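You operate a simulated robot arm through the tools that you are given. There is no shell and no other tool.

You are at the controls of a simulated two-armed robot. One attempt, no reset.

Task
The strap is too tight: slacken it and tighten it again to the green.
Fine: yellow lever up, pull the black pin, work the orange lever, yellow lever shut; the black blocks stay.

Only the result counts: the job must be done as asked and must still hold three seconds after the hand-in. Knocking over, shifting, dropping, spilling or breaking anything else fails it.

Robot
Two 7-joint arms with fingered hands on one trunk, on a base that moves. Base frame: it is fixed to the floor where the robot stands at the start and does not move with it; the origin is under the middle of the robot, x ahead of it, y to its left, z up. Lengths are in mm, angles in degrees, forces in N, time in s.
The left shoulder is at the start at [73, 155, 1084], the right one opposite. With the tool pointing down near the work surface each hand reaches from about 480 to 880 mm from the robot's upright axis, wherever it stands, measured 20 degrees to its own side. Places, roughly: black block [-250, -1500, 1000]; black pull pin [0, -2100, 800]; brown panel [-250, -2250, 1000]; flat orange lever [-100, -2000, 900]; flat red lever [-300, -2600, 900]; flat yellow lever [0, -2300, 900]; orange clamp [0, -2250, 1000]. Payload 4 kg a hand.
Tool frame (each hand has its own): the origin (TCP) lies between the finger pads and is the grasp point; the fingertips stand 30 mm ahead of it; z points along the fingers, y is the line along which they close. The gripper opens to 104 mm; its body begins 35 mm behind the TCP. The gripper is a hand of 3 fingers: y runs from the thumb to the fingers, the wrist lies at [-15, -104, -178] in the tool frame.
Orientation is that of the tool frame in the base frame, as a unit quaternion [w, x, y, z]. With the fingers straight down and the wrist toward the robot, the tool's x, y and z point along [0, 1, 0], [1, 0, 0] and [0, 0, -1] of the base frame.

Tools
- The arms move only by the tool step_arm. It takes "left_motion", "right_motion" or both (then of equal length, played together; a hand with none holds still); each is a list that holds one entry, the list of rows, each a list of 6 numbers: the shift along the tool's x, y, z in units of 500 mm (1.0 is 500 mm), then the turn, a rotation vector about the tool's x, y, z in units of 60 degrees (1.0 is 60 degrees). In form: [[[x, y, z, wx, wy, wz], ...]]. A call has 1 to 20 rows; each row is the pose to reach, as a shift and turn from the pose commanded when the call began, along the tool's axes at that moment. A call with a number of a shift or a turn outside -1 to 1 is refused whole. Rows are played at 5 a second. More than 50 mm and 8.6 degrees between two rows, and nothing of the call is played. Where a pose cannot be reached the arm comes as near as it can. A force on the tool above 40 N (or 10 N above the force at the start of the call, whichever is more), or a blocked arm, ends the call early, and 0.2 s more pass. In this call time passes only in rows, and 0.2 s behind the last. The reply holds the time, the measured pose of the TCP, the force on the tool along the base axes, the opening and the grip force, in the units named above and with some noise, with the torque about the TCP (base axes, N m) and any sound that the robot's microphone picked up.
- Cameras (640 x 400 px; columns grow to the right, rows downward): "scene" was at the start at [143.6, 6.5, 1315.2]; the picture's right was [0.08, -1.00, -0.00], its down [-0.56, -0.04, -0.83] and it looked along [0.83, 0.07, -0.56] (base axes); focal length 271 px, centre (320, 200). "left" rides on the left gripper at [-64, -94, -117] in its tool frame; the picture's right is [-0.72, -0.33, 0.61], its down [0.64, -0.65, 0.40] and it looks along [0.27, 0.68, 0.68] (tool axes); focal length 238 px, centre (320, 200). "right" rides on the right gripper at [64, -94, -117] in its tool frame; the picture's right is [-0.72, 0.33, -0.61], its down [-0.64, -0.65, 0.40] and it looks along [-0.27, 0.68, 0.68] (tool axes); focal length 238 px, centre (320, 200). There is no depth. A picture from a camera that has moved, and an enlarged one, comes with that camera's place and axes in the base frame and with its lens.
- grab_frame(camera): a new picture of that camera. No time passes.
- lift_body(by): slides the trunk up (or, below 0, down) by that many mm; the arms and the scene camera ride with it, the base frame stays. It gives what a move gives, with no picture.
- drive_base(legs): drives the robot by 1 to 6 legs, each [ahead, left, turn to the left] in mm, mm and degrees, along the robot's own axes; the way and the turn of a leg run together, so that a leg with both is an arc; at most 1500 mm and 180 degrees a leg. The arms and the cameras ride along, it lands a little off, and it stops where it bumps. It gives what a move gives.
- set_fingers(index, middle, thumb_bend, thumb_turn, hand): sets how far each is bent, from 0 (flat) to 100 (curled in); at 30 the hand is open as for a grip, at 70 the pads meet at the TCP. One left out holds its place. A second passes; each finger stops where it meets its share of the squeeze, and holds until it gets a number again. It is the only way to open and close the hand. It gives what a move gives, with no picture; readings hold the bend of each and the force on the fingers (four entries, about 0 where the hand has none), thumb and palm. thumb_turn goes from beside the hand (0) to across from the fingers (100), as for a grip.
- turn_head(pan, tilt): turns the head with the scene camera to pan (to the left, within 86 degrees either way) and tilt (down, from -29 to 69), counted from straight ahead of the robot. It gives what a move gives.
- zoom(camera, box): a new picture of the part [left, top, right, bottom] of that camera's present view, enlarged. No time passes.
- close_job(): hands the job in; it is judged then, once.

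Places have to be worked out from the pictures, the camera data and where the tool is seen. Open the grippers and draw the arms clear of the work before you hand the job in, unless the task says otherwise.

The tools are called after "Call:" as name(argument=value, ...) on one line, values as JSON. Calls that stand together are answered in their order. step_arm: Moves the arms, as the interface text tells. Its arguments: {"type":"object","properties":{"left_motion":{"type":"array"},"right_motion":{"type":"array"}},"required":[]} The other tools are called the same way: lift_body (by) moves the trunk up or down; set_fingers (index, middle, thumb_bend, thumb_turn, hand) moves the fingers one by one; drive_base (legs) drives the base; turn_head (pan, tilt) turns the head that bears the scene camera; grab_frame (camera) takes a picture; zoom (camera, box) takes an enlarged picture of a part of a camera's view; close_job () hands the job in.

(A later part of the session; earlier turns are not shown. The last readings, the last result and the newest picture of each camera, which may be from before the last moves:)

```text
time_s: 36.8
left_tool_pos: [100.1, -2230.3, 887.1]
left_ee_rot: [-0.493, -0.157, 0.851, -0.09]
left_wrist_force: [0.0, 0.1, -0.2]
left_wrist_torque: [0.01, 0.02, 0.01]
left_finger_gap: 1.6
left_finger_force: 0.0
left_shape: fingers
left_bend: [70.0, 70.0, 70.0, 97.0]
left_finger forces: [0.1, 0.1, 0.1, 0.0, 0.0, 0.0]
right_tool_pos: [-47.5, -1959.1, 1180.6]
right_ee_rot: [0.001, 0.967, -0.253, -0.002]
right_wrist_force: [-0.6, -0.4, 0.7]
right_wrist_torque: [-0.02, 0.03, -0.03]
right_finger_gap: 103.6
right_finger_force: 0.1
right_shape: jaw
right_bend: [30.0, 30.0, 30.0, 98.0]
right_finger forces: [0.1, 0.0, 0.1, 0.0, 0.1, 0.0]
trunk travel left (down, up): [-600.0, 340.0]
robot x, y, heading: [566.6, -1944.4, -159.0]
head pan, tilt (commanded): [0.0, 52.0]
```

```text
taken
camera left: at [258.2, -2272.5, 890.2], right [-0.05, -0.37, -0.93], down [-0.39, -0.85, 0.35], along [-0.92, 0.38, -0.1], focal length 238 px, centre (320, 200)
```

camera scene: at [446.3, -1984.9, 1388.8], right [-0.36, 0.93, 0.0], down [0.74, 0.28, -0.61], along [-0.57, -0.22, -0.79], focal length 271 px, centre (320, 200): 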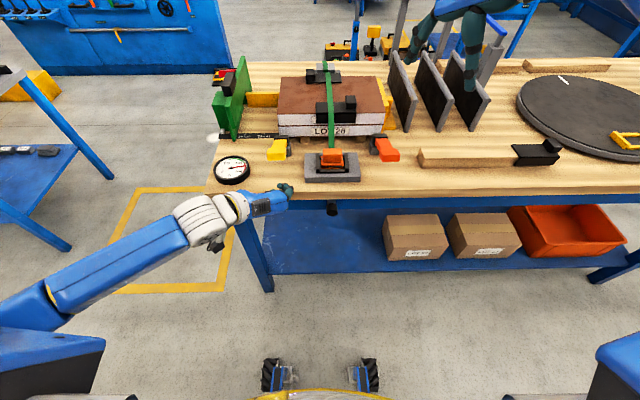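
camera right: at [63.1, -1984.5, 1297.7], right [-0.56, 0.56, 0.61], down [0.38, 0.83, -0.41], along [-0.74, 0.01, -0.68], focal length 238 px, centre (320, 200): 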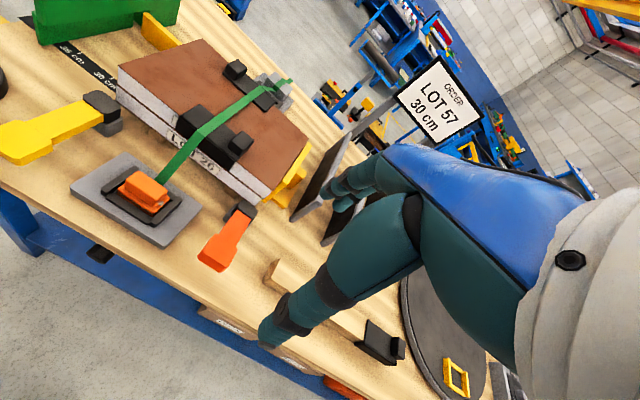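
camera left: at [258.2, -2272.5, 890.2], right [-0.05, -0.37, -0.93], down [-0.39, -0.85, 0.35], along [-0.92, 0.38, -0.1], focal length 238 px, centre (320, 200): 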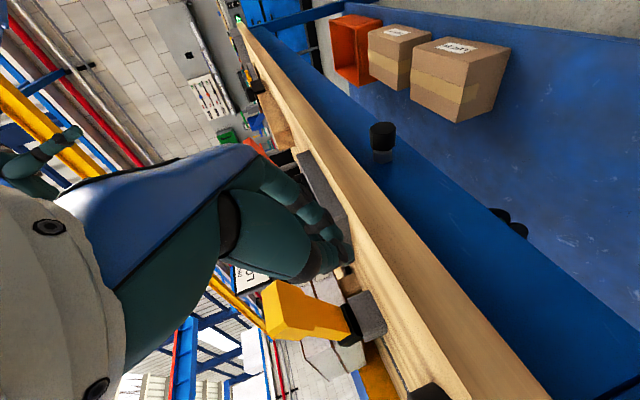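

The hand is in front of and below the lever, pitched 60°, parallel to it. I slide the closed fingertips forward under the handle.

Call:
step_arm(left_motion=[[[0.04, 0, 0.069, 0, 0, 0], [0.097, 0, 0.129, 0, 0, 0]]])

Call:
zoom(camera="scene", box=[200, 100, 360, 200])

Call:
grab_frame(camera="left")

```text
time_s: 37.4
left_tool_pos: [25.9, -2259.4, 894.1]
left_ee_rot: [-0.492, -0.158, 0.851, -0.091]
left_wrist_force: [0.1, -0.4, -0.8]
left_wrist_torque: [-0.01, 0.03, -0.01]
left_finger_gap: 1.9
left_finger_force: 0.0
left_shape: fingers
left_bend: [70.0, 70.0, 70.0, 97.0]
left_finger forces: [0.0, 0.1, 0.0, 0.0, 0.0, 0.0]
right_tool_pos: [-49.1, -1959.7, 1179.9]
right_ee_rot: [0.001, 0.968, -0.253, -0.001]
right_wrist_force: [-0.2, 0.1, 0.1]
right_wrist_torque: [0.04, 0.01, 0.0]
right_finger_gap: 103.9
right_finger_force: 0.0
right_shape: jaw
right_bend: [30.0, 30.0, 30.0, 98.0]
right_finger forces: [0.0, 0.0, 0.0, 0.1, 0.1, 0.0]
trunk travel left (down, up): [-600.0, 340.0]
robot x, y, heading: [563.5, -1936.8, -159.0]
head pan, tilt (commanded): [0.0, 52.0]
```

```text
4.00 times, centred on (280, 150) of scene
camera zoom: at [443.9, -1984.9, 1388.5], right [-0.36, 0.93, 0.0], down [0.74, 0.28, -0.61], along [-0.57, -0.22, -0.79], focal length 1083 px, centre (480, 400)
```

zoom: 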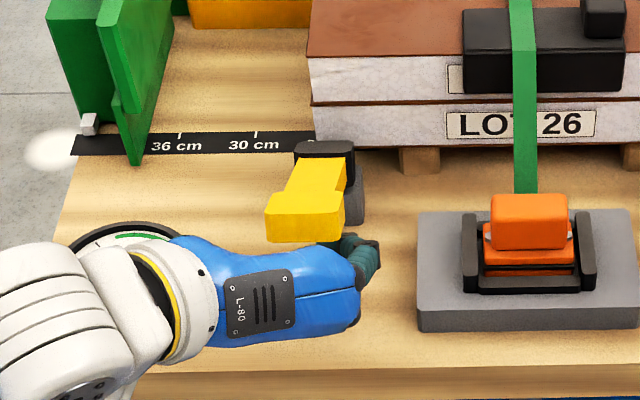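

```text
taken
camera left: at [183.6, -2301.2, 897.8], right [-0.04, -0.37, -0.93], down [-0.39, -0.85, 0.35], along [-0.92, 0.38, -0.11], focal length 238 px, centre (320, 200)
```

left: 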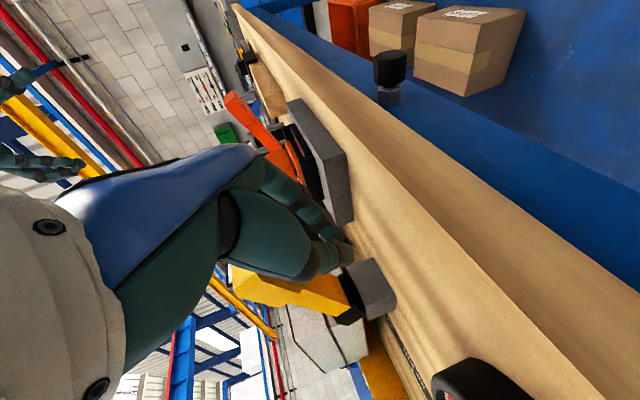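

The fingers are below the lever, with about 20 mm to go. I push up in an arc, keeping the hand parallel to the lever, aiming for about 62°.

Call:
step_arm(left_motion=[[[0.052, 0, -0.005, 0, 0, 0], [0.082, 0, -0.009, 0, -0.133, 0], [0.111, 0, -0.009, 0, -0.267, 0], [0.141, 0, -0.005, 0, -0.4, 0], [0.169, 0, 0.003, 0, -0.533, 0]]])

Call:
zoom(camera="scene", box=[200, 100, 360, 200])

Call:
grab_frame(camera="left")

```text
time_s: 37.9
left_tool_pos: [22.9, -2260.9, 910.1]
left_ee_rot: [-0.45, -0.16, 0.874, -0.087]
left_wrist_force: [2.9, 1.4, -12.9]
left_wrist_torque: [-0.18, -0.29, -0.08]
left_finger_gap: 1.6
left_finger_force: 6.9
left_shape: fingers
left_bend: [70.0, 69.0, 70.0, 98.0]
left_finger forces: [0.0, 13.4, 0.0, 0.0, 0.1, 0.0]
right_tool_pos: [-46.3, -1959.9, 1182.2]
right_ee_rot: [0.002, 0.967, -0.254, -0.002]
right_wrist_force: [0.2, 0.3, 0.6]
right_wrist_torque: [0.0, -0.03, -0.02]
right_finger_gap: 103.7
right_finger_force: 0.0
right_shape: jaw
right_bend: [30.0, 30.0, 30.0, 98.0]
right_finger forces: [0.2, 0.0, 0.0, 0.0, 0.0, 0.0]
trunk travel left (down, up): [-600.0, 340.0]
robot x, y, heading: [567.0, -1938.1, -159.2]
head pan, tilt (commanded): [0.0, 52.0]
stopped in row 2 (left hand): the force on the tool passed its limit at 45 N (the readings are from after the stop); the commanded pose is now the measured one
```

```text
4.00 times, centred on (280, 150) of scene
camera zoom: at [444.9, -1985.8, 1388.4], right [-0.36, 0.93, 0.0], down [0.74, 0.28, -0.61], along [-0.57, -0.22, -0.79], focal length 1083 px, centre (480, 400)
```

zoom: 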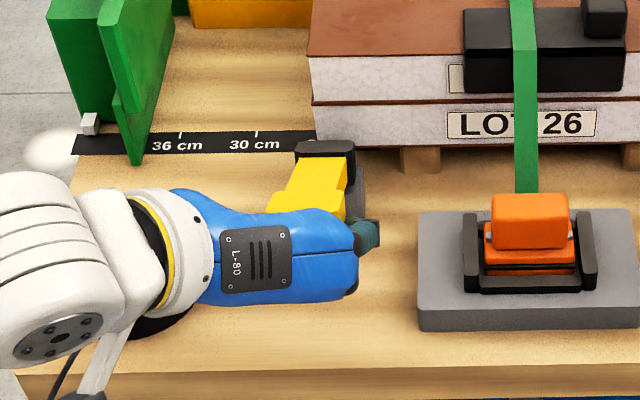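

```text
taken
camera left: at [180.3, -2302.9, 927.6], right [0.04, -0.34, -0.94], down [-0.42, -0.86, 0.29], along [-0.91, 0.38, -0.18], focal length 238 px, centre (320, 200)
```

left: 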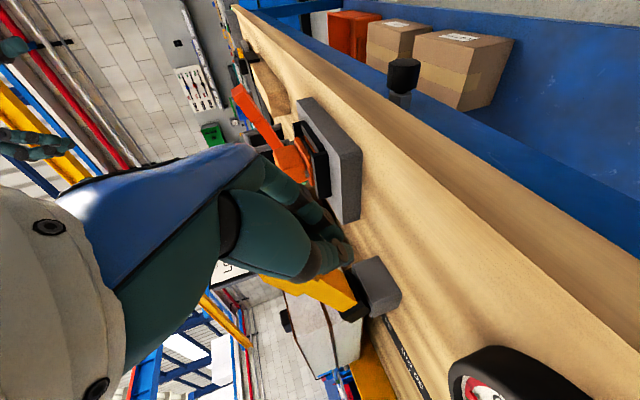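

The push stopped at 45 N with the lever still near 27°; the readings now show a static 13 N. I check from the right wrist camera whether the lever is at a stop before pushing slowly.

Call:
grab_frame(camera="right")

Call:
zoom(camera="left", box=[240, 200, 440, 325])

```text
taken
camera right: at [56.4, -1907.5, 1298.8], right [-0.78, 0.07, 0.62], down [-0.24, 0.88, -0.41], along [-0.57, -0.47, -0.67], focal length 238 px, centre (320, 200)
```

right: 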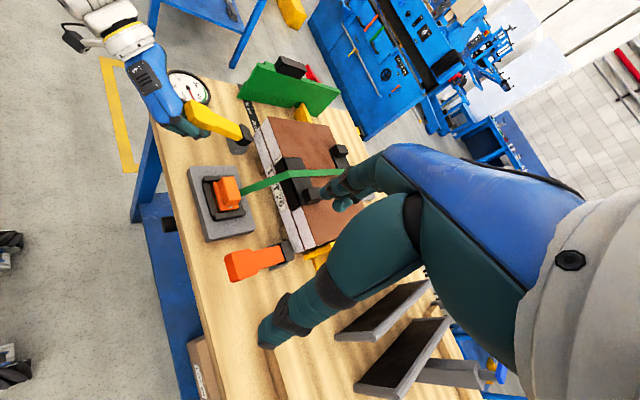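

```text
3.20 times, centred on (340, 262) of left
camera zoom: at [180.3, -2302.9, 927.6], right [0.04, -0.34, -0.94], down [-0.42, -0.86, 0.29], along [-0.91, 0.38, -0.18], focal length 763 px, centre (256, 0)
```

zoom: 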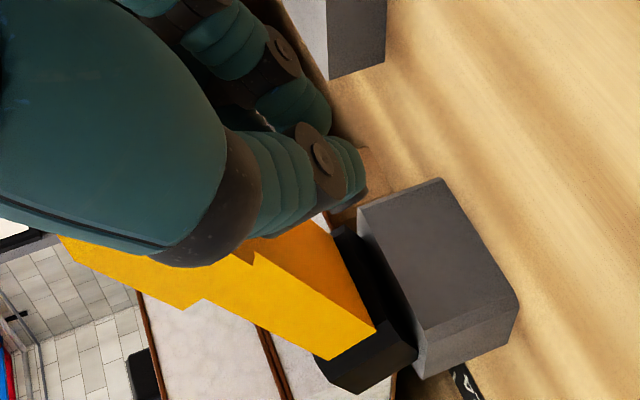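

I zoom the right camera on the yellow lever and hand contact.

Call:
zoom(camera="right", box=[110, 50, 270, 150])

```text
4.00 times, centred on (190, 100) of right
camera zoom: at [56.4, -1907.5, 1298.8], right [-0.78, 0.07, 0.62], down [-0.24, 0.88, -0.41], along [-0.57, -0.47, -0.67], focal length 953 px, centre (840, 600)
```

zoom: 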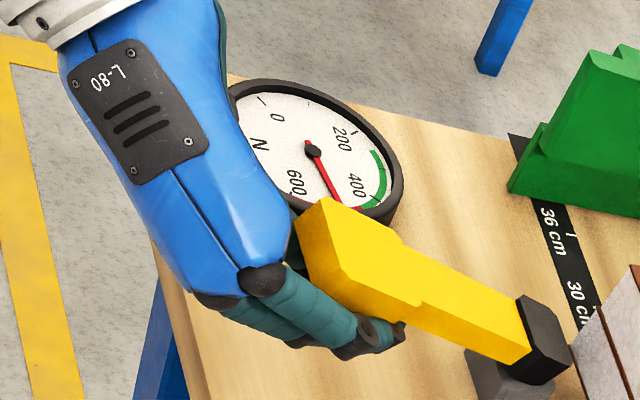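

The lever looks to be at about 22–26°. I push slowly along its normal in 4 mm rows to see whether it yields or is at a stop.

Call:
step_arm(left_motion=[[[0.0079, 0, -0.0014, 0, 0, 0], [0.0157, 0, -0.0028, 0, 0, 0], [0.0236, 0, -0.0042, 0, -0.03, 0], [0.0314, 0, -0.0056, 0, -0.06, 0]]])

Call:
zoom(camera="right", box=[110, 50, 270, 150])

```text
time_s: 38.9
left_tool_pos: [24.0, -2261.5, 913.9]
left_ee_rot: [-0.418, -0.162, 0.89, -0.085]
left_wrist_force: [1.4, 2.9, -18.3]
left_wrist_torque: [-0.33, -0.45, -0.08]
left_finger_gap: 1.3
left_finger_force: 7.4
left_shape: fingers
left_bend: [70.0, 67.0, 70.0, 97.0]
left_finger forces: [0.1, 16.2, 0.1, 0.0, 0.0, 0.0]
right_tool_pos: [-43.6, -1958.2, 1183.6]
right_ee_rot: [0.002, 0.967, -0.253, -0.003]
right_wrist_force: [0.4, 0.2, -0.6]
right_wrist_torque: [0.01, 0.01, 0.01]
right_finger_gap: 103.4
right_finger_force: 0.1
right_shape: jaw
right_bend: [30.0, 30.0, 30.0, 98.0]
right_finger forces: [0.0, 0.0, 0.0, 0.0, 0.0, 0.1]
trunk travel left (down, up): [-600.0, 340.0]
robot x, y, heading: [567.0, -1936.1, -159.1]
head pan, tilt (commanded): [0.0, 52.0]
stopped in row 4 (left hand): the force on the tool passed its limit at 42 N (the readings are from after the stop); the commanded pose is now the measured one
```

```text
4.00 times, centred on (190, 100) of right
camera zoom: at [58.9, -1906.1, 1300.1], right [-0.78, 0.07, 0.62], down [-0.24, 0.88, -0.41], along [-0.57, -0.47, -0.67], focal length 953 px, centre (840, 600)
```

zoom: 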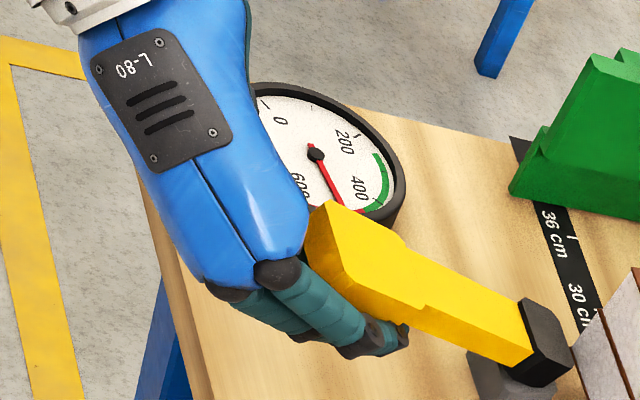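

At 42 N the lever does not move any more, and its slope (~22–25°) matches the orange lever's raised position, so the yellow lever is up against its stop. I back the left hand out, level it to point forward, and head for the pin.

Call:
step_arm(left_motion=[[[-0.023, 0, 0.019, 0, 0, 0], [-0.08, 0, -0.05, 0, 0, 0], [-0.138, 0, -0.12, 0, 0.14, 0], [-0.15, 0, -0.135, 0, 0.28, 0], [-0.15, 0, -0.135, 0, 0.42, 0], [-0.15, 0, -0.135, 0, 0.56, 0], [-0.15, 0, -0.135, 0, 0.658, 0]]])

Call:
grab_frame(camera="scene")

Call:
zoom(camera="scene", box=[200, 110, 420, 248])

Call:
grab_frame(camera="left")

```text
time_s: 40.5
left_tool_pos: [117.3, -2226.2, 903.8]
left_ee_rot: [0.7, 0.122, -0.691, 0.135]
left_wrist_force: [0.1, -0.2, -0.3]
left_wrist_torque: [-0.02, 0.0, 0.02]
left_finger_gap: 1.2
left_finger_force: 0.1
left_shape: fingers
left_bend: [70.0, 70.0, 70.0, 97.0]
left_finger forces: [0.0, 0.1, 0.0, 0.0, 0.0, 0.1]
right_tool_pos: [-41.5, -1956.7, 1183.2]
right_ee_rot: [0.002, 0.967, -0.253, -0.003]
right_wrist_force: [0.2, 0.4, 0.0]
right_wrist_torque: [0.01, 0.02, 0.0]
right_finger_gap: 103.8
right_finger_force: 0.0
right_shape: jaw
right_bend: [30.0, 30.0, 30.0, 98.0]
right_finger forces: [0.0, 0.0, 0.0, 0.0, 0.0, 0.1]
trunk travel left (down, up): [-600.0, 340.0]
robot x, y, heading: [566.0, -1942.2, -159.0]
head pan, tilt (commanded): [0.0, 52.0]
```

```text
taken
camera scene: at [447.8, -1983.8, 1388.9], right [-0.36, 0.93, 0.0], down [0.74, 0.28, -0.61], along [-0.57, -0.22, -0.79], focal length 271 px, centre (320, 200)
```

scene: 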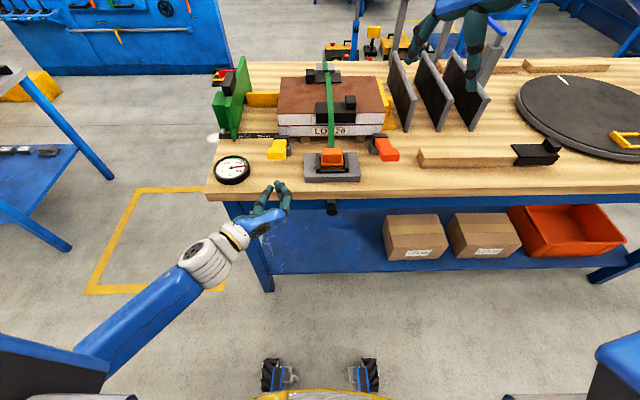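

```text
2.90 times, centred on (310, 179) of scene
camera zoom: at [447.8, -1983.8, 1388.9], right [-0.36, 0.93, 0.0], down [0.74, 0.28, -0.61], along [-0.57, -0.22, -0.79], focal length 785 px, centre (349, 261)
```

zoom: 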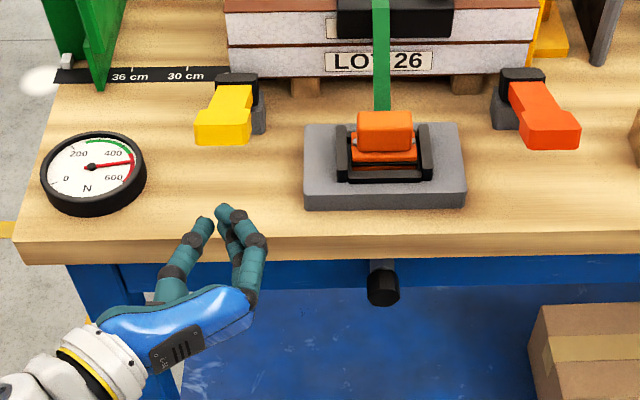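

```text
taken
camera left: at [259.2, -2274.9, 840.1], right [-0.46, -0.54, -0.7], down [-0.14, -0.74, 0.66], along [-0.88, 0.4, 0.27], focal length 238 px, centre (320, 200)
```

left: 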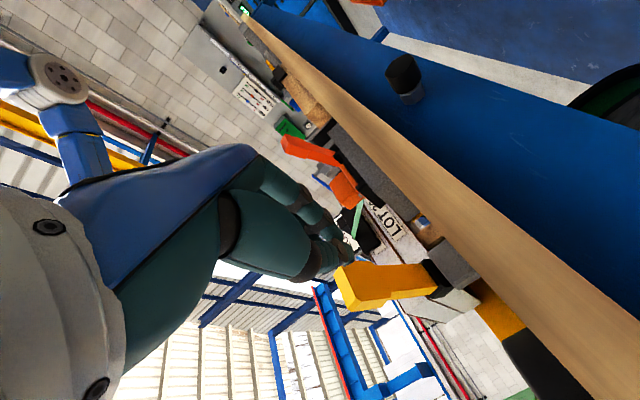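

Both levers now look mirror-symmetric, so the yellow one is up. The left hand points forward (x up, y right, z forward); I shift it 141 mm right and 146 mm down so it faces the pin knob at about [F 587, L −33, z 758].

Call:
step_arm(left_motion=[[[0, 0.094, 0, 0, 0, 0], [0, 0.188, 0, 0, 0, 0], [0, 0.282, 0, 0, 0, 0], [-0.097, 0.282, 0, 0, 0, 0], [-0.195, 0.282, 0, 0, 0, 0], [-0.292, 0.282, 0, 0, 0, 0]]])

Call:
set_fingers(hand="left", index=40, middle=40, thumb_bend=40)

Call:
zoom(camera="scene", box=[240, 140, 440, 265])

Call:
grab_frame(camera="left")

```text
time_s: 41.9
left_tool_pos: [65.4, -2094.8, 755.4]
left_ee_rot: [0.699, 0.121, -0.691, 0.136]
left_wrist_force: [-0.9, -0.4, 0.1]
left_wrist_torque: [0.0, 0.0, -0.02]
left_finger_gap: 1.2
left_finger_force: 0.1
left_shape: fingers
left_bend: [70.0, 70.0, 70.0, 97.0]
left_finger forces: [0.0, 0.1, 0.0, 0.1, 0.0, 0.1]
right_tool_pos: [-43.8, -1955.5, 1182.8]
right_ee_rot: [0.003, 0.967, -0.253, -0.003]
right_wrist_force: [0.2, 0.1, -0.5]
right_wrist_torque: [-0.02, 0.01, 0.0]
right_finger_gap: 103.8
right_finger_force: 0.1
right_shape: jaw
right_bend: [30.0, 30.0, 30.0, 98.0]
right_finger forces: [0.1, 0.0, 0.0, 0.0, 0.0, 0.1]
trunk travel left (down, up): [-600.0, 340.0]
robot x, y, heading: [565.4, -1941.7, -158.7]
head pan, tilt (commanded): [0.0, 52.0]
```

```text
time_s: 42.9
left_tool_pos: [64.5, -2095.3, 755.6]
left_ee_rot: [0.699, 0.122, -0.691, 0.136]
left_wrist_force: [-0.7, 0.3, 0.6]
left_wrist_torque: [0.01, -0.01, 0.03]
left_finger_gap: 77.3
left_finger_force: 0.0
left_shape: fingers
left_bend: [40.0, 40.0, 40.0, 97.0]
left_finger forces: [0.0, 0.1, 0.1, 0.1, 0.0, 0.0]
right_tool_pos: [-41.4, -1956.1, 1184.0]
right_ee_rot: [0.003, 0.967, -0.254, -0.003]
right_wrist_force: [-0.6, -0.7, 0.1]
right_wrist_torque: [0.0, 0.02, 0.01]
right_finger_gap: 103.6
right_finger_force: 0.0
right_shape: jaw
right_bend: [30.0, 30.0, 30.0, 98.0]
right_finger forces: [0.1, 0.1, 0.0, 0.1, 0.0, 0.1]
trunk travel left (down, up): [-600.0, 340.0]
robot x, y, heading: [568.2, -1937.7, -159.1]
head pan, tilt (commanded): [0.0, 52.0]
```

```text
3.20 times, centred on (340, 202) of scene
camera zoom: at [447.2, -1983.0, 1388.9], right [-0.36, 0.93, 0.0], down [0.74, 0.28, -0.61], along [-0.57, -0.22, -0.79], focal length 866 px, centre (256, 192)
```

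zoom: 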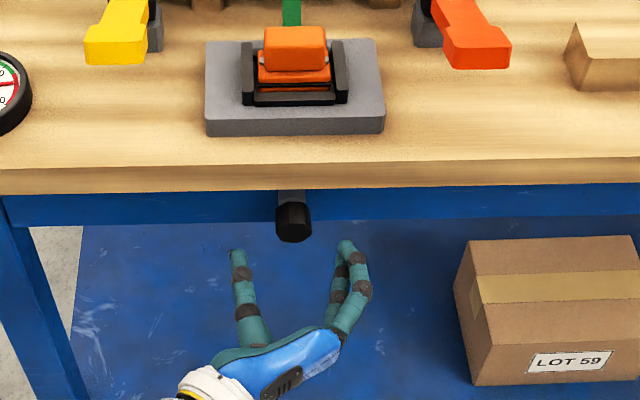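

```text
taken
camera left: at [207.1, -2144.5, 692.2], right [-0.46, -0.54, -0.71], down [-0.14, -0.74, 0.66], along [-0.88, 0.4, 0.27], focal length 238 px, centre (320, 200)
```

left: 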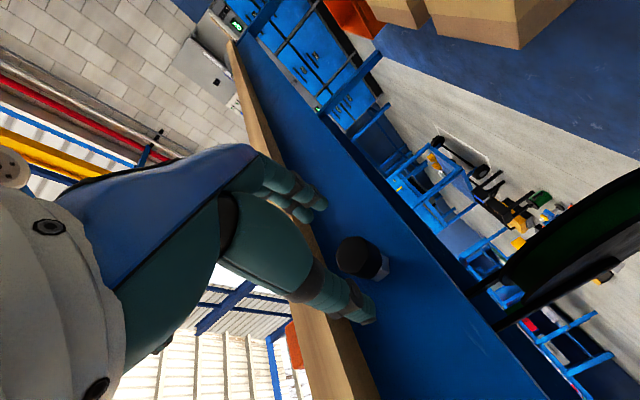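

The knob is measured at about F 582, L −33, z 757, directly ahead of the TCP (F 523, L −32, z 755.5). I move forward 56 mm to straddle it.

Call:
step_arm(left_motion=[[[0, 0, 0.04, 0, 0, 0], [0, 0, 0.08, 0, 0, 0], [0.003, 0, 0.112, 0, 0, 0]]])

Call:
zoom(camera="scene", box=[260, 160, 400, 248])

Call:
zoom(camera="left", box=[220, 160, 460, 310])

```text
time_s: 43.7
left_tool_pos: [12.8, -2117.0, 756.8]
left_ee_rot: [0.698, 0.122, -0.692, 0.135]
left_wrist_force: [0.5, -0.2, 0.4]
left_wrist_torque: [-0.02, 0.01, 0.03]
left_finger_gap: 77.7
left_finger_force: 0.0
left_shape: fingers
left_bend: [40.0, 40.0, 40.0, 97.0]
left_finger forces: [0.1, 0.0, 0.1, 0.1, 0.0, 0.0]
right_tool_pos: [-42.7, -1956.2, 1184.8]
right_ee_rot: [0.002, 0.967, -0.253, -0.002]
right_wrist_force: [0.0, -0.6, 0.7]
right_wrist_torque: [0.01, 0.02, -0.01]
right_finger_gap: 103.7
right_finger_force: 0.0
right_shape: jaw
right_bend: [30.0, 30.0, 30.0, 98.0]
right_finger forces: [0.0, 0.1, 0.1, 0.0, 0.0, 0.1]
trunk travel left (down, up): [-600.0, 340.0]
robot x, y, heading: [570.5, -1941.0, -158.9]
head pan, tilt (commanded): [0.0, 52.0]
```

```text
4.55 times, centred on (330, 204) of scene
camera zoom: at [446.6, -1983.1, 1388.8], right [-0.36, 0.93, 0.0], down [0.74, 0.28, -0.61], along [-0.57, -0.22, -0.79], focal length 1231 px, centre (274, 182)
```

zoom: 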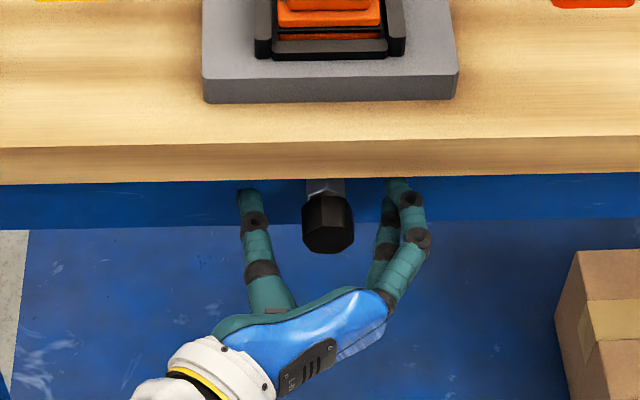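

```text
2.67 times, centred on (340, 235) of left
camera zoom: at [154.8, -2165.2, 693.7], right [-0.46, -0.54, -0.71], down [-0.14, -0.74, 0.66], along [-0.88, 0.4, 0.27], focal length 636 px, centre (267, 107)
```

zoom: 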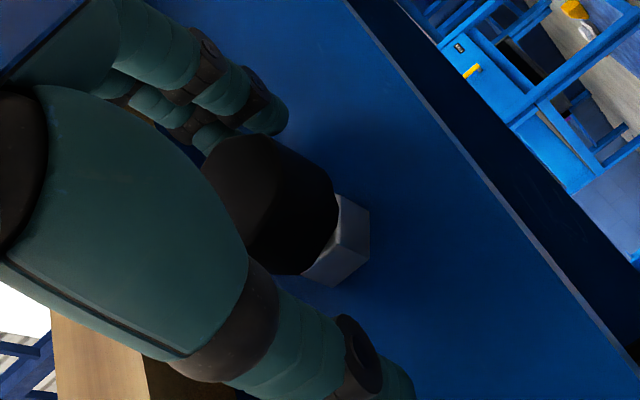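

The fingers straddle the knob symmetrically. I close with a firm command.

Call:
set_fingers(hand="left", index=80, middle=80, thumb_bend=80)

Call:
zoom(camera="scene", box=[260, 160, 400, 248])

```text
time_s: 44.7
left_tool_pos: [11.0, -2115.9, 757.5]
left_ee_rot: [0.699, 0.122, -0.692, 0.135]
left_wrist_force: [-4.3, -1.6, 4.2]
left_wrist_torque: [-0.05, -0.01, 0.13]
left_finger_gap: 13.0
left_finger_force: 17.9
left_shape: fingers
left_bend: [75.0, 73.0, 70.0, 97.0]
left_finger forces: [11.8, 7.9, 0.0, 0.0, 16.3, 0.0]
right_tool_pos: [-41.1, -1956.6, 1182.3]
right_ee_rot: [0.002, 0.967, -0.254, -0.004]
right_wrist_force: [-0.2, 0.3, 0.3]
right_wrist_torque: [0.01, 0.01, 0.0]
right_finger_gap: 103.7
right_finger_force: 0.1
right_shape: jaw
right_bend: [30.0, 30.0, 30.0, 98.0]
right_finger forces: [0.0, 0.1, 0.1, 0.0, 0.0, 0.1]
trunk travel left (down, up): [-600.0, 340.0]
robot x, y, heading: [560.6, -1940.6, -159.0]
head pan, tilt (commanded): [0.0, 52.0]
```

```text
4.55 times, centred on (330, 204) of scene
camera zoom: at [446.7, -1982.9, 1388.9], right [-0.36, 0.93, 0.0], down [0.74, 0.28, -0.61], along [-0.57, -0.22, -0.79], focal length 1231 px, centre (274, 182)
```

zoom: 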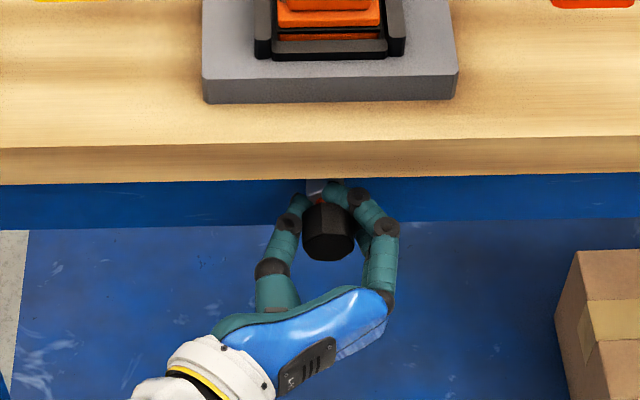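

The fingers have curled behind the knob onto its neck and a red ring is already showing. I pull straight back in 6 mm rows.

Call:
step_arm(left_motion=[[[0, 0, -0.012, 0, 0, 0], [0, 0, -0.024, 0, 0, 0], [0, 0, -0.036, 0, 0, 0], [0, 0, -0.048, 0, 0, 0], [0, 0, -0.06, 0, 0, 0]]])

Call:
zoom(camera="scene", box=[200, 100, 420, 238])

Call:
zoom(camera="scene", box=[260, 160, 400, 248])

```text
time_s: 45.8
left_tool_pos: [31.3, -2111.9, 759.6]
left_ee_rot: [0.7, 0.124, -0.69, 0.138]
left_wrist_force: [-33.3, -9.1, -7.6]
left_wrist_torque: [-0.14, -0.02, 0.24]
left_finger_gap: 13.2
left_finger_force: 22.4
left_shape: fingers
left_bend: [77.0, 73.0, 71.0, 96.0]
left_finger forces: [16.5, 10.5, 0.0, 0.0, 17.9, 0.0]
right_tool_pos: [-44.7, -1957.5, 1181.2]
right_ee_rot: [0.004, 0.968, -0.252, -0.003]
right_wrist_force: [-0.5, 0.1, 0.0]
right_wrist_torque: [-0.01, 0.01, 0.03]
right_finger_gap: 103.5
right_finger_force: 0.0
right_shape: jaw
right_bend: [30.0, 30.0, 30.0, 98.0]
right_finger forces: [0.0, 0.0, 0.1, 0.0, 0.1, 0.0]
trunk travel left (down, up): [-600.0, 340.0]
robot x, y, heading: [568.2, -1938.8, -159.0]
head pan, tilt (commanded): [0.0, 52.0]
stopped in row 5 (left hand): the force on the tool passed its limit at 44 N (the readings are from after the stop); the commanded pose is now the measured one
```

```text
2.90 times, centred on (310, 169) of scene
camera zoom: at [438.6, -1984.3, 1387.8], right [-0.36, 0.93, 0.0], down [0.74, 0.28, -0.61], along [-0.57, -0.22, -0.79], focal length 785 px, centre (349, 290)
```

zoom: 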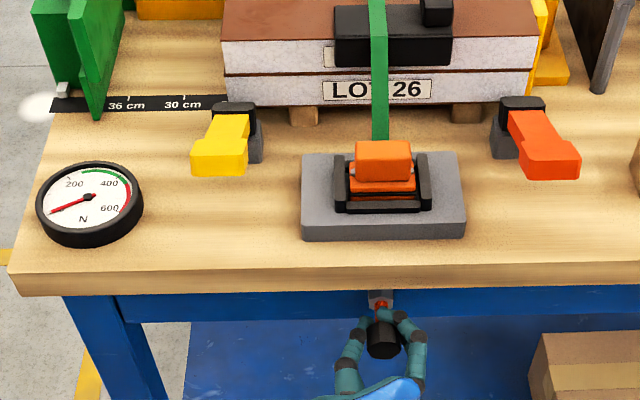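

```text
4.55 times, centred on (330, 204) of scene
camera zoom: at [438.6, -1984.3, 1387.8], right [-0.36, 0.93, 0.0], down [0.74, 0.28, -0.61], along [-0.57, -0.22, -0.79], focal length 1231 px, centre (274, 182)
```

zoom: 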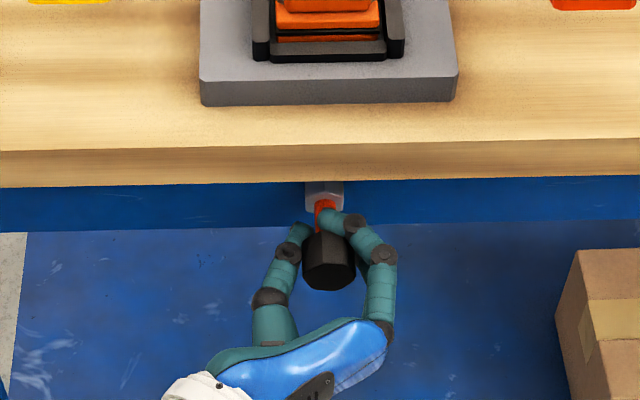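

The gauge has dropped to about 0 and the red shaft of the pin is exposed by ~20 mm; the strap is slack. I ease the spring-loaded pin back and open the fingers.

Call:
step_arm(left_motion=[[[0, 0, 0.012, 0, 0, 0], [0, 0, 0.024, 0, 0, 0], [0, 0, 0.036, 0, 0, 0], [0, 0, 0.042, 0, 0, 0]]])

Call:
set_fingers(hand="left", index=40, middle=40, thumb_bend=40)

Call:
zoom(camera="scene", box=[200, 100, 420, 238])

Call:
zoom(camera="scene", box=[260, 160, 400, 248])

```text
time_s: 46.8
left_tool_pos: [16.1, -2117.2, 761.0]
left_ee_rot: [0.701, 0.123, -0.689, 0.137]
left_wrist_force: [-3.5, -2.7, -7.3]
left_wrist_torque: [-0.13, -0.12, 0.17]
left_finger_gap: 9.2
left_finger_force: 15.7
left_shape: fingers
left_bend: [79.0, 74.0, 72.0, 96.0]
left_finger forces: [11.3, 5.2, 0.0, 0.0, 15.5, 0.1]
right_tool_pos: [-40.8, -1957.9, 1183.3]
right_ee_rot: [0.002, 0.967, -0.253, -0.003]
right_wrist_force: [-0.1, -0.7, -0.9]
right_wrist_torque: [0.0, -0.02, -0.04]
right_finger_gap: 103.8
right_finger_force: 0.0
right_shape: jaw
right_bend: [30.0, 30.0, 30.0, 98.0]
right_finger forces: [0.0, 0.0, 0.1, 0.0, 0.0, 0.1]
trunk travel left (down, up): [-600.0, 340.0]
robot x, y, heading: [566.1, -1935.5, -158.9]
head pan, tilt (commanded): [0.0, 52.0]
```

```text
time_s: 47.8
left_tool_pos: [16.2, -2116.2, 762.9]
left_ee_rot: [0.702, 0.124, -0.688, 0.137]
left_wrist_force: [-0.1, -0.2, 0.7]
left_wrist_torque: [0.0, 0.02, 0.02]
left_finger_gap: 77.6
left_finger_force: 0.0
left_shape: fingers
left_bend: [40.0, 40.0, 40.0, 97.0]
left_finger forces: [0.0, 0.1, 0.1, 0.0, 0.0, 0.0]
right_tool_pos: [-40.1, -1957.9, 1185.5]
right_ee_rot: [0.003, 0.967, -0.254, -0.004]
right_wrist_force: [-0.4, -0.4, -0.3]
right_wrist_torque: [-0.03, -0.04, 0.0]
right_finger_gap: 103.5
right_finger_force: 0.1
right_shape: jaw
right_bend: [30.0, 30.0, 30.0, 98.0]
right_finger forces: [0.0, 0.0, 0.0, 0.0, 0.1, 0.0]
trunk travel left (down, up): [-600.0, 340.0]
robot x, y, heading: [563.1, -1940.6, -158.8]
head pan, tilt (commanded): [0.0, 52.0]
```

```text
2.90 times, centred on (310, 169) of scene
camera zoom: at [446.8, -1982.9, 1388.9], right [-0.36, 0.93, 0.0], down [0.74, 0.28, -0.61], along [-0.57, -0.22, -0.79], focal length 785 px, centre (349, 290)
```

zoom: 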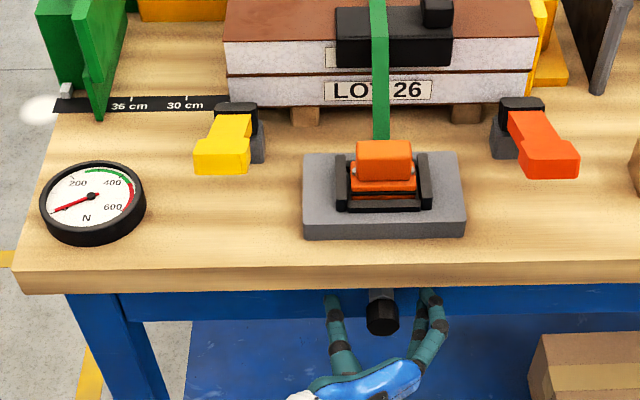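

```text
4.55 times, centred on (330, 204) of scene
camera zoom: at [446.8, -1982.9, 1388.9], right [-0.36, 0.93, 0.0], down [0.74, 0.28, -0.61], along [-0.57, -0.22, -0.79], focal length 1231 px, centre (274, 182)
```

zoom: 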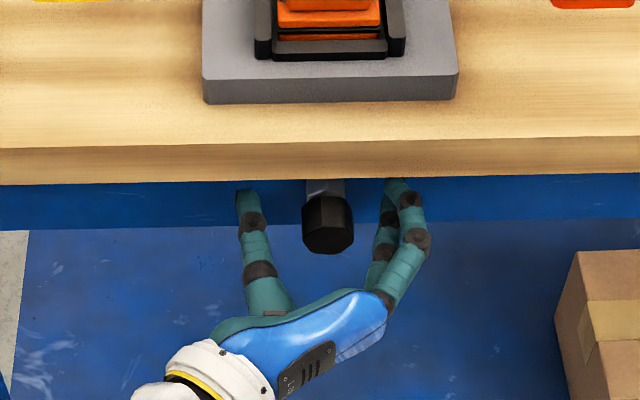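

The pin has sprung back and the gauge stays near 0. I retract the left hand from the pin and park it low to the left, and at the same time bring the right hand nearer and try to finish its −90° yaw.

Call:
step_arm(left_motion=[[[0, 0, -0.06, 0, 0, 0], [0, 0, -0.12, 0, 0, 0], [0, 0, -0.18, 0, 0, 0], [0, -0.08, -0.18, 0, 0, 0], [0, -0.16, -0.18, 0, 0, 0], [0, -0.24, -0.18, 0, 0, 0], [0, -0.3, -0.18, 0, 0, 0]]], right_motion=[[[0.047, -0.012, 0, 0, 0, 0], [0.094, -0.025, 0, 0, 0, -0.14], [0.094, -0.025, 0, 0, 0, -0.28], [0.094, -0.025, 0, 0, 0, -0.42], [0.094, -0.025, 0, 0, 0, -0.56], [0.094, -0.025, 0, 0, 0, -0.7], [0.094, -0.025, 0, 0, 0, -0.833]]])

Call:
zoom(camera="scene", box=[200, 100, 420, 238])

Call:
zoom(camera="scene", box=[205, 145, 265, 183])

```text
time_s: 49.4
left_tool_pos: [154.9, -2224.8, 762.3]
left_ee_rot: [0.701, 0.125, -0.689, 0.134]
left_wrist_force: [0.2, -0.6, -0.1]
left_wrist_torque: [-0.01, 0.02, -0.01]
left_finger_gap: 77.7
left_finger_force: 0.0
left_shape: fingers
left_bend: [40.0, 40.0, 40.0, 97.0]
left_finger forces: [0.0, 0.1, 0.1, 0.0, 0.0, 0.1]
right_tool_pos: [197.0, -1989.9, 1231.6]
right_ee_rot: [-0.001, 0.984, 0.176, -0.003]
right_wrist_force: [-0.6, -0.4, 0.3]
right_wrist_torque: [0.07, 0.03, 0.0]
right_finger_gap: 104.3
right_finger_force: 0.1
right_shape: jaw
right_bend: [30.0, 30.0, 30.0, 97.0]
right_finger forces: [0.1, 0.0, 0.0, 0.0, 0.1, 0.1]
right hand out of reach, approached as far as the arm can: row 2, 3, 4, 5, 6, 7
trunk travel left (down, up): [-600.0, 340.0]
robot x, y, heading: [565.6, -1937.9, -159.0]
head pan, tilt (commanded): [0.0, 52.0]
```

```text
2.90 times, centred on (310, 169) of scene
camera zoom: at [446.9, -1987.8, 1388.6], right [-0.36, 0.93, 0.0], down [0.74, 0.28, -0.61], along [-0.57, -0.22, -0.79], focal length 785 px, centre (349, 290)
```

zoom: 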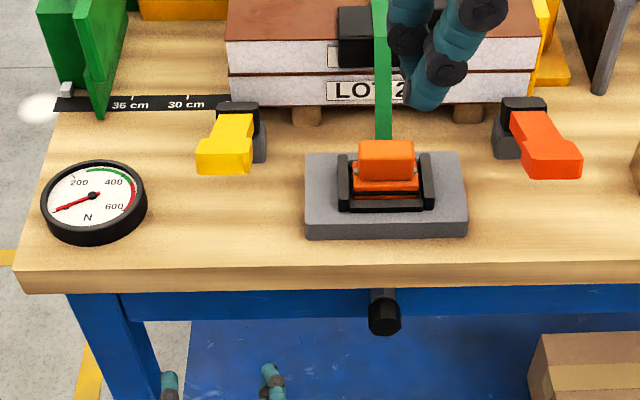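

```text
10.53 times, centred on (235, 164) of scene
camera zoom: at [446.9, -1987.8, 1388.6], right [-0.36, 0.93, 0.0], down [0.74, 0.28, -0.61], along [-0.57, -0.22, -0.79], focal length 2850 px, centre (1215, 579)
```

zoom: 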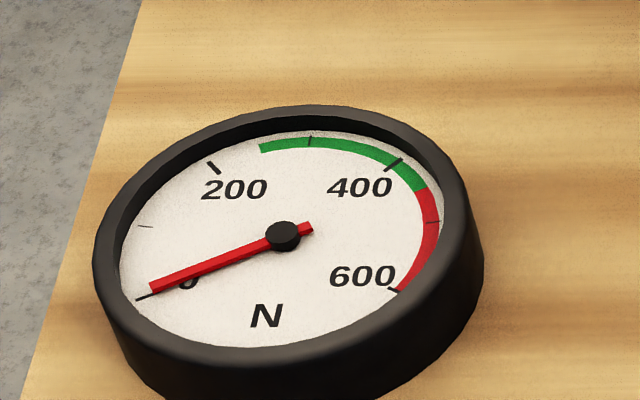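

The gauge now reads about 15 N with green roughly 250–450 N. The right hand drifted close in because that yaw isn't reachable there, so I'll return it toward its original orientation, out to the right and clear; first I look at its state.

Call:
grab_frame(camera="scene")

Call:
grab_frame(camera="right")

```text
taken
camera scene: at [446.9, -1987.8, 1388.6], right [-0.36, 0.93, 0.0], down [0.74, 0.28, -0.61], along [-0.57, -0.22, -0.79], focal length 271 px, centre (320, 200)
```

scene: 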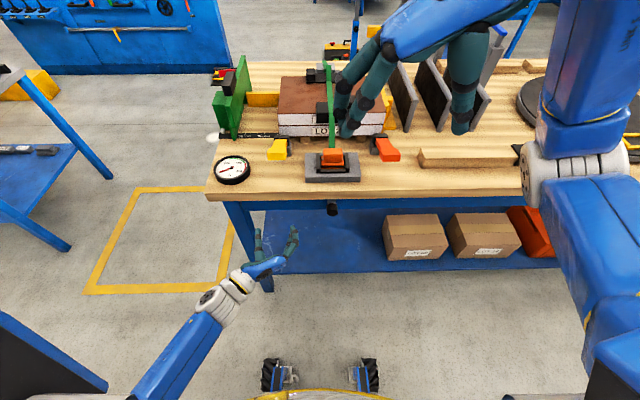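

```text
taken
camera right: at [224.3, -1878.7, 1349.3], right [-0.56, -0.56, 0.62], down [-0.83, 0.39, -0.4], along [-0.02, -0.73, -0.68], focal length 238 px, centre (320, 200)
```

right: 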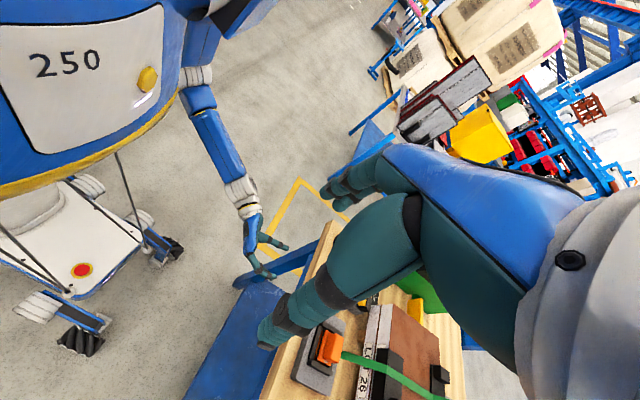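

The right arm is now in a new elbow-out configuration that holds the −90° yaw. I test whether it can reach forward this way toward the orange lever, still high.

Call:
step_arm(right_motion=[[[-0.07, -0.043, 0.02, 0, 0, 0], [-0.14, -0.086, 0.05, 0, 0, 0], [-0.21, -0.129, 0.08, 0, 0, 0], [-0.28, -0.172, 0.12, 0, 0, 0]]])

```text
time_s: 50.4
left_tool_pos: [154.1, -2224.4, 762.7]
left_ee_rot: [0.702, 0.125, -0.688, 0.135]
left_wrist_force: [-0.5, 0.5, -0.2]
left_wrist_torque: [-0.02, 0.03, -0.02]
left_finger_gap: 77.9
left_finger_force: 0.1
left_shape: fingers
left_bend: [40.0, 40.0, 40.0, 97.0]
left_finger forces: [0.1, 0.0, 0.0, 0.1, 0.1, 0.1]
right_tool_pos: [201.0, -1975.5, 1229.5]
right_ee_rot: [0.001, 0.984, 0.178, -0.004]
right_wrist_force: [-0.3, 0.0, -0.1]
right_wrist_torque: [-0.01, 0.03, -0.03]
right_finger_gap: 104.1
right_finger_force: 0.0
right_shape: jaw
right_bend: [30.0, 30.0, 30.0, 97.0]
right_finger forces: [0.1, 0.0, 0.1, 0.1, 0.0, 0.1]
right hand out of reach, approached as far as the arm can: row 1, 2, 3, 4
trunk travel left (down, up): [-600.0, 340.0]
robot x, y, heading: [563.5, -1937.2, -158.7]
head pan, tilt (commanded): [0.0, 52.0]
```

The right arm can't reach with that yaw, so I undo it: rotate the right hand back by +60°, then the rest, and work with the left hand instead.

Call:
step_arm(right_motion=[[[0, 0, 0, 0, 0, 0.14], [0, 0, 0, 0, 0, 0.28], [0, 0, 0, 0, 0, 0.42], [0, 0, 0, 0, 0, 0.56], [0, 0, 0, 0, 0, 0.7], [0, 0, 0, 0, 0, 0.84], [0, 0, 0, 0, 0, 0.98]]])

Call:
grab_frame(camera="scene")

```text
time_s: 52.0
left_tool_pos: [154.8, -2222.7, 764.7]
left_ee_rot: [0.702, 0.124, -0.688, 0.137]
left_wrist_force: [-0.2, -0.3, -0.4]
left_wrist_torque: [-0.01, 0.02, 0.0]
left_finger_gap: 77.7
left_finger_force: 0.1
left_shape: fingers
left_bend: [40.0, 40.0, 40.0, 97.0]
left_finger forces: [0.0, 0.0, 0.1, 0.0, 0.0, 0.0]
right_tool_pos: [201.5, -1971.5, 1223.5]
right_ee_rot: [0.004, 0.945, -0.328, -0.004]
right_wrist_force: [0.4, -0.2, 0.5]
right_wrist_torque: [-0.03, 0.01, 0.02]
right_finger_gap: 104.1
right_finger_force: 0.1
right_shape: jaw
right_bend: [30.0, 30.0, 30.0, 97.0]
right_finger forces: [0.0, 0.0, 0.0, 0.0, 0.1, 0.0]
trunk travel left (down, up): [-600.0, 340.0]
robot x, y, heading: [561.0, -1939.7, -158.9]
head pan, tilt (commanded): [0.0, 52.0]
```

```text
taken
camera scene: at [448.5, -1984.5, 1389.0], right [-0.36, 0.93, 0.0], down [0.74, 0.28, -0.61], along [-0.57, -0.22, -0.79], focal length 271 px, centre (320, 200)
```

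scene: 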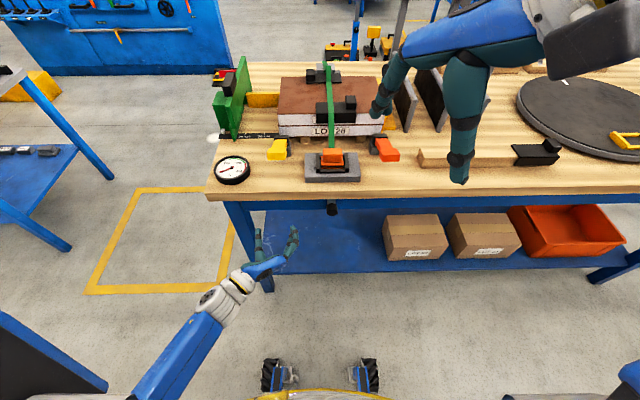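

It's reachable again at about −30° yaw. I take out the remaining 30° and park the right hand further right and forward at the same height, out of the left hand's way.

Call:
step_arm(right_motion=[[[-0.086, 0.004, 0, 0, 0, 0.1], [-0.172, 0.008, 0, 0, 0, 0.2], [-0.258, 0.012, 0, 0, 0, 0.3], [-0.344, 0.016, 0, 0, 0, 0.4], [-0.432, 0.02, 0, 0, 0, 0.5]]])

Call:
grab_frame(camera="scene")

```text
time_s: 53.2
left_tool_pos: [154.9, -2222.9, 762.8]
left_ee_rot: [0.701, 0.123, -0.689, 0.137]
left_wrist_force: [0.3, -0.1, -0.1]
left_wrist_torque: [0.01, -0.02, 0.01]
left_finger_gap: 77.4
left_finger_force: 0.0
left_shape: fingers
left_bend: [40.0, 40.0, 40.0, 97.0]
left_finger forces: [0.1, 0.0, 0.1, 0.1, 0.0, 0.0]
right_tool_pos: [22.0, -1842.0, 1225.1]
right_ee_rot: [0.005, 0.828, -0.56, -0.003]
right_wrist_force: [0.9, 0.2, -0.1]
right_wrist_torque: [-0.02, 0.0, 0.0]
right_finger_gap: 103.8
right_finger_force: 0.0
right_shape: jaw
right_bend: [30.0, 30.0, 30.0, 97.0]
right_finger forces: [0.0, 0.1, 0.0, 0.0, 0.0, 0.0]
trunk travel left (down, up): [-600.0, 340.0]
robot x, y, heading: [566.0, -1936.0, -159.1]
head pan, tilt (commanded): [0.0, 52.0]
```

```text
taken
camera scene: at [447.1, -1982.4, 1388.9], right [-0.36, 0.93, 0.0], down [0.74, 0.28, -0.61], along [-0.57, -0.22, -0.79], focal length 271 px, centre (320, 200)
```

scene: 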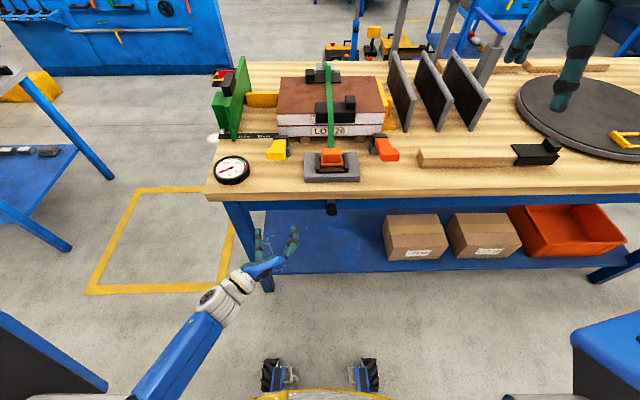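

The right hand is clear. I shift the base about 110 mm to the right so that the left hand can serve both levers from one stand.

Call:
drive_base(legs=[[0, -110, 0]])

Call:
grab_frame(camera="scene")

Call:
zoom(camera="scene", box=[180, 100, 400, 238])

```text
time_s: 54.4
left_tool_pos: [123.1, -2138.6, 760.1]
left_ee_rot: [0.703, 0.131, -0.687, 0.13]
left_wrist_force: [0.4, -1.2, -0.7]
left_wrist_torque: [-0.03, 0.02, -0.09]
left_finger_gap: 77.6
left_finger_force: 0.1
left_shape: fingers
left_bend: [40.0, 40.0, 40.0, 97.0]
left_finger forces: [0.0, 0.0, 0.1, 0.0, 0.0, 0.1]
right_tool_pos: [-6.0, -1769.1, 1231.3]
right_ee_rot: [-0.001, 0.829, -0.559, -0.011]
right_wrist_force: [1.2, -2.1, -0.1]
right_wrist_torque: [0.1, 0.05, -0.04]
right_finger_gap: 103.7
right_finger_force: 0.1
right_shape: jaw
right_bend: [30.0, 30.0, 30.0, 97.0]
right_finger forces: [0.1, 0.0, 0.0, 0.0, 0.0, 0.0]
trunk travel left (down, up): [-600.0, 340.0]
robot x, y, heading: [526.8, -1837.1, -159.1]
head pan, tilt (commanded): [0.0, 52.0]
```

```text
taken
camera scene: at [420.6, -1911.8, 1388.7], right [-0.36, 0.93, 0.02], down [0.73, 0.3, -0.61], along [-0.58, -0.21, -0.79], focal length 271 px, centre (320, 200)
```

scene: 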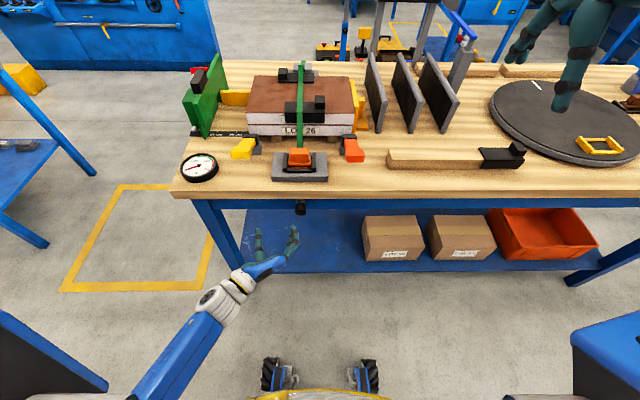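

```text
2.90 times, centred on (290, 169) of scene
camera zoom: at [420.6, -1911.8, 1388.7], right [-0.36, 0.93, 0.02], down [0.73, 0.3, -0.61], along [-0.58, -0.21, -0.79], focal length 785 px, centre (407, 290)
```

zoom: 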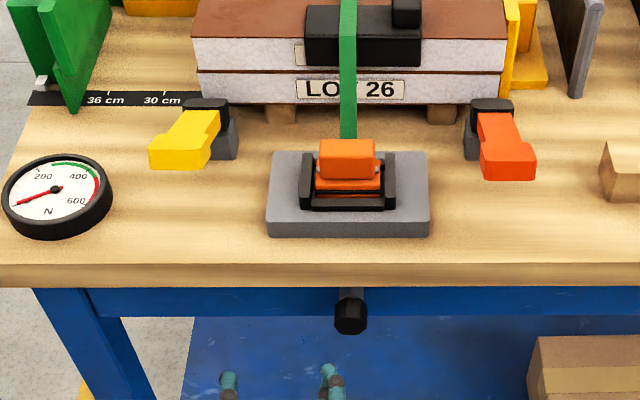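

The robot was still settling when that was taken. I close the left fingers for pushing (which lets a second pass) and take the view again to refine the orange lever's place.

Call:
set_fingers(hand="left", index=70, middle=70, thumb_bend=70)

Call:
zoom(camera="scene", box=[180, 100, 400, 238])

Call:
grab_frame(camera="left")

```text
time_s: 55.4
left_tool_pos: [115.5, -2117.8, 764.3]
left_ee_rot: [0.701, 0.122, -0.689, 0.139]
left_wrist_force: [0.1, 1.7, 0.3]
left_wrist_torque: [0.0, -0.02, 0.04]
left_finger_gap: 1.4
left_finger_force: 0.0
left_shape: fingers
left_bend: [70.0, 70.0, 70.0, 97.0]
left_finger forces: [0.0, 0.0, 0.0, 0.0, 0.0, 0.0]
right_tool_pos: [-18.5, -1735.3, 1224.1]
right_ee_rot: [0.007, 0.829, -0.56, 0.0]
right_wrist_force: [-0.9, 0.7, -0.3]
right_wrist_torque: [0.03, -0.05, 0.0]
right_finger_gap: 103.8
right_finger_force: 0.1
right_shape: jaw
right_bend: [30.0, 30.0, 30.0, 97.0]
right_finger forces: [0.0, 0.0, 0.0, 0.1, 0.0, 0.0]
trunk travel left (down, up): [-600.0, 340.0]
robot x, y, heading: [528.3, -1839.8, -158.9]
head pan, tilt (commanded): [0.0, 52.0]
```

```text
2.90 times, centred on (290, 169) of scene
camera zoom: at [407.0, -1876.7, 1388.9], right [-0.36, 0.93, -0.01], down [0.74, 0.28, -0.61], along [-0.57, -0.22, -0.79], focal length 785 px, centre (407, 290)
```

zoom: 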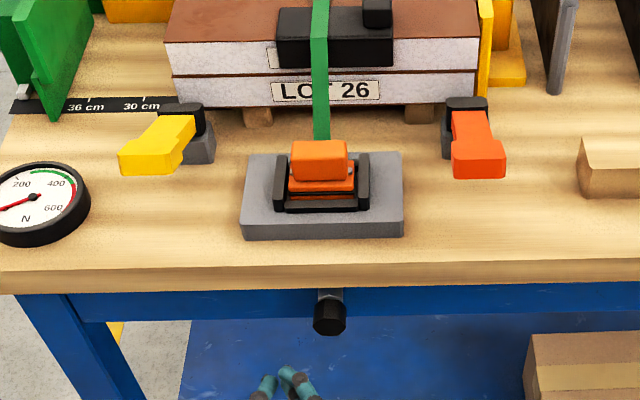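

```text
taken
camera left: at [257.6, -2166.4, 700.7], right [-0.46, -0.55, -0.7], down [-0.13, -0.74, 0.66], along [-0.88, 0.4, 0.27], focal length 238 px, centre (320, 200)
```

left: 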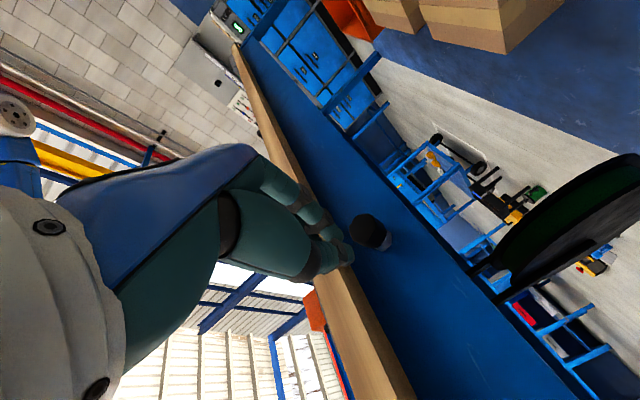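

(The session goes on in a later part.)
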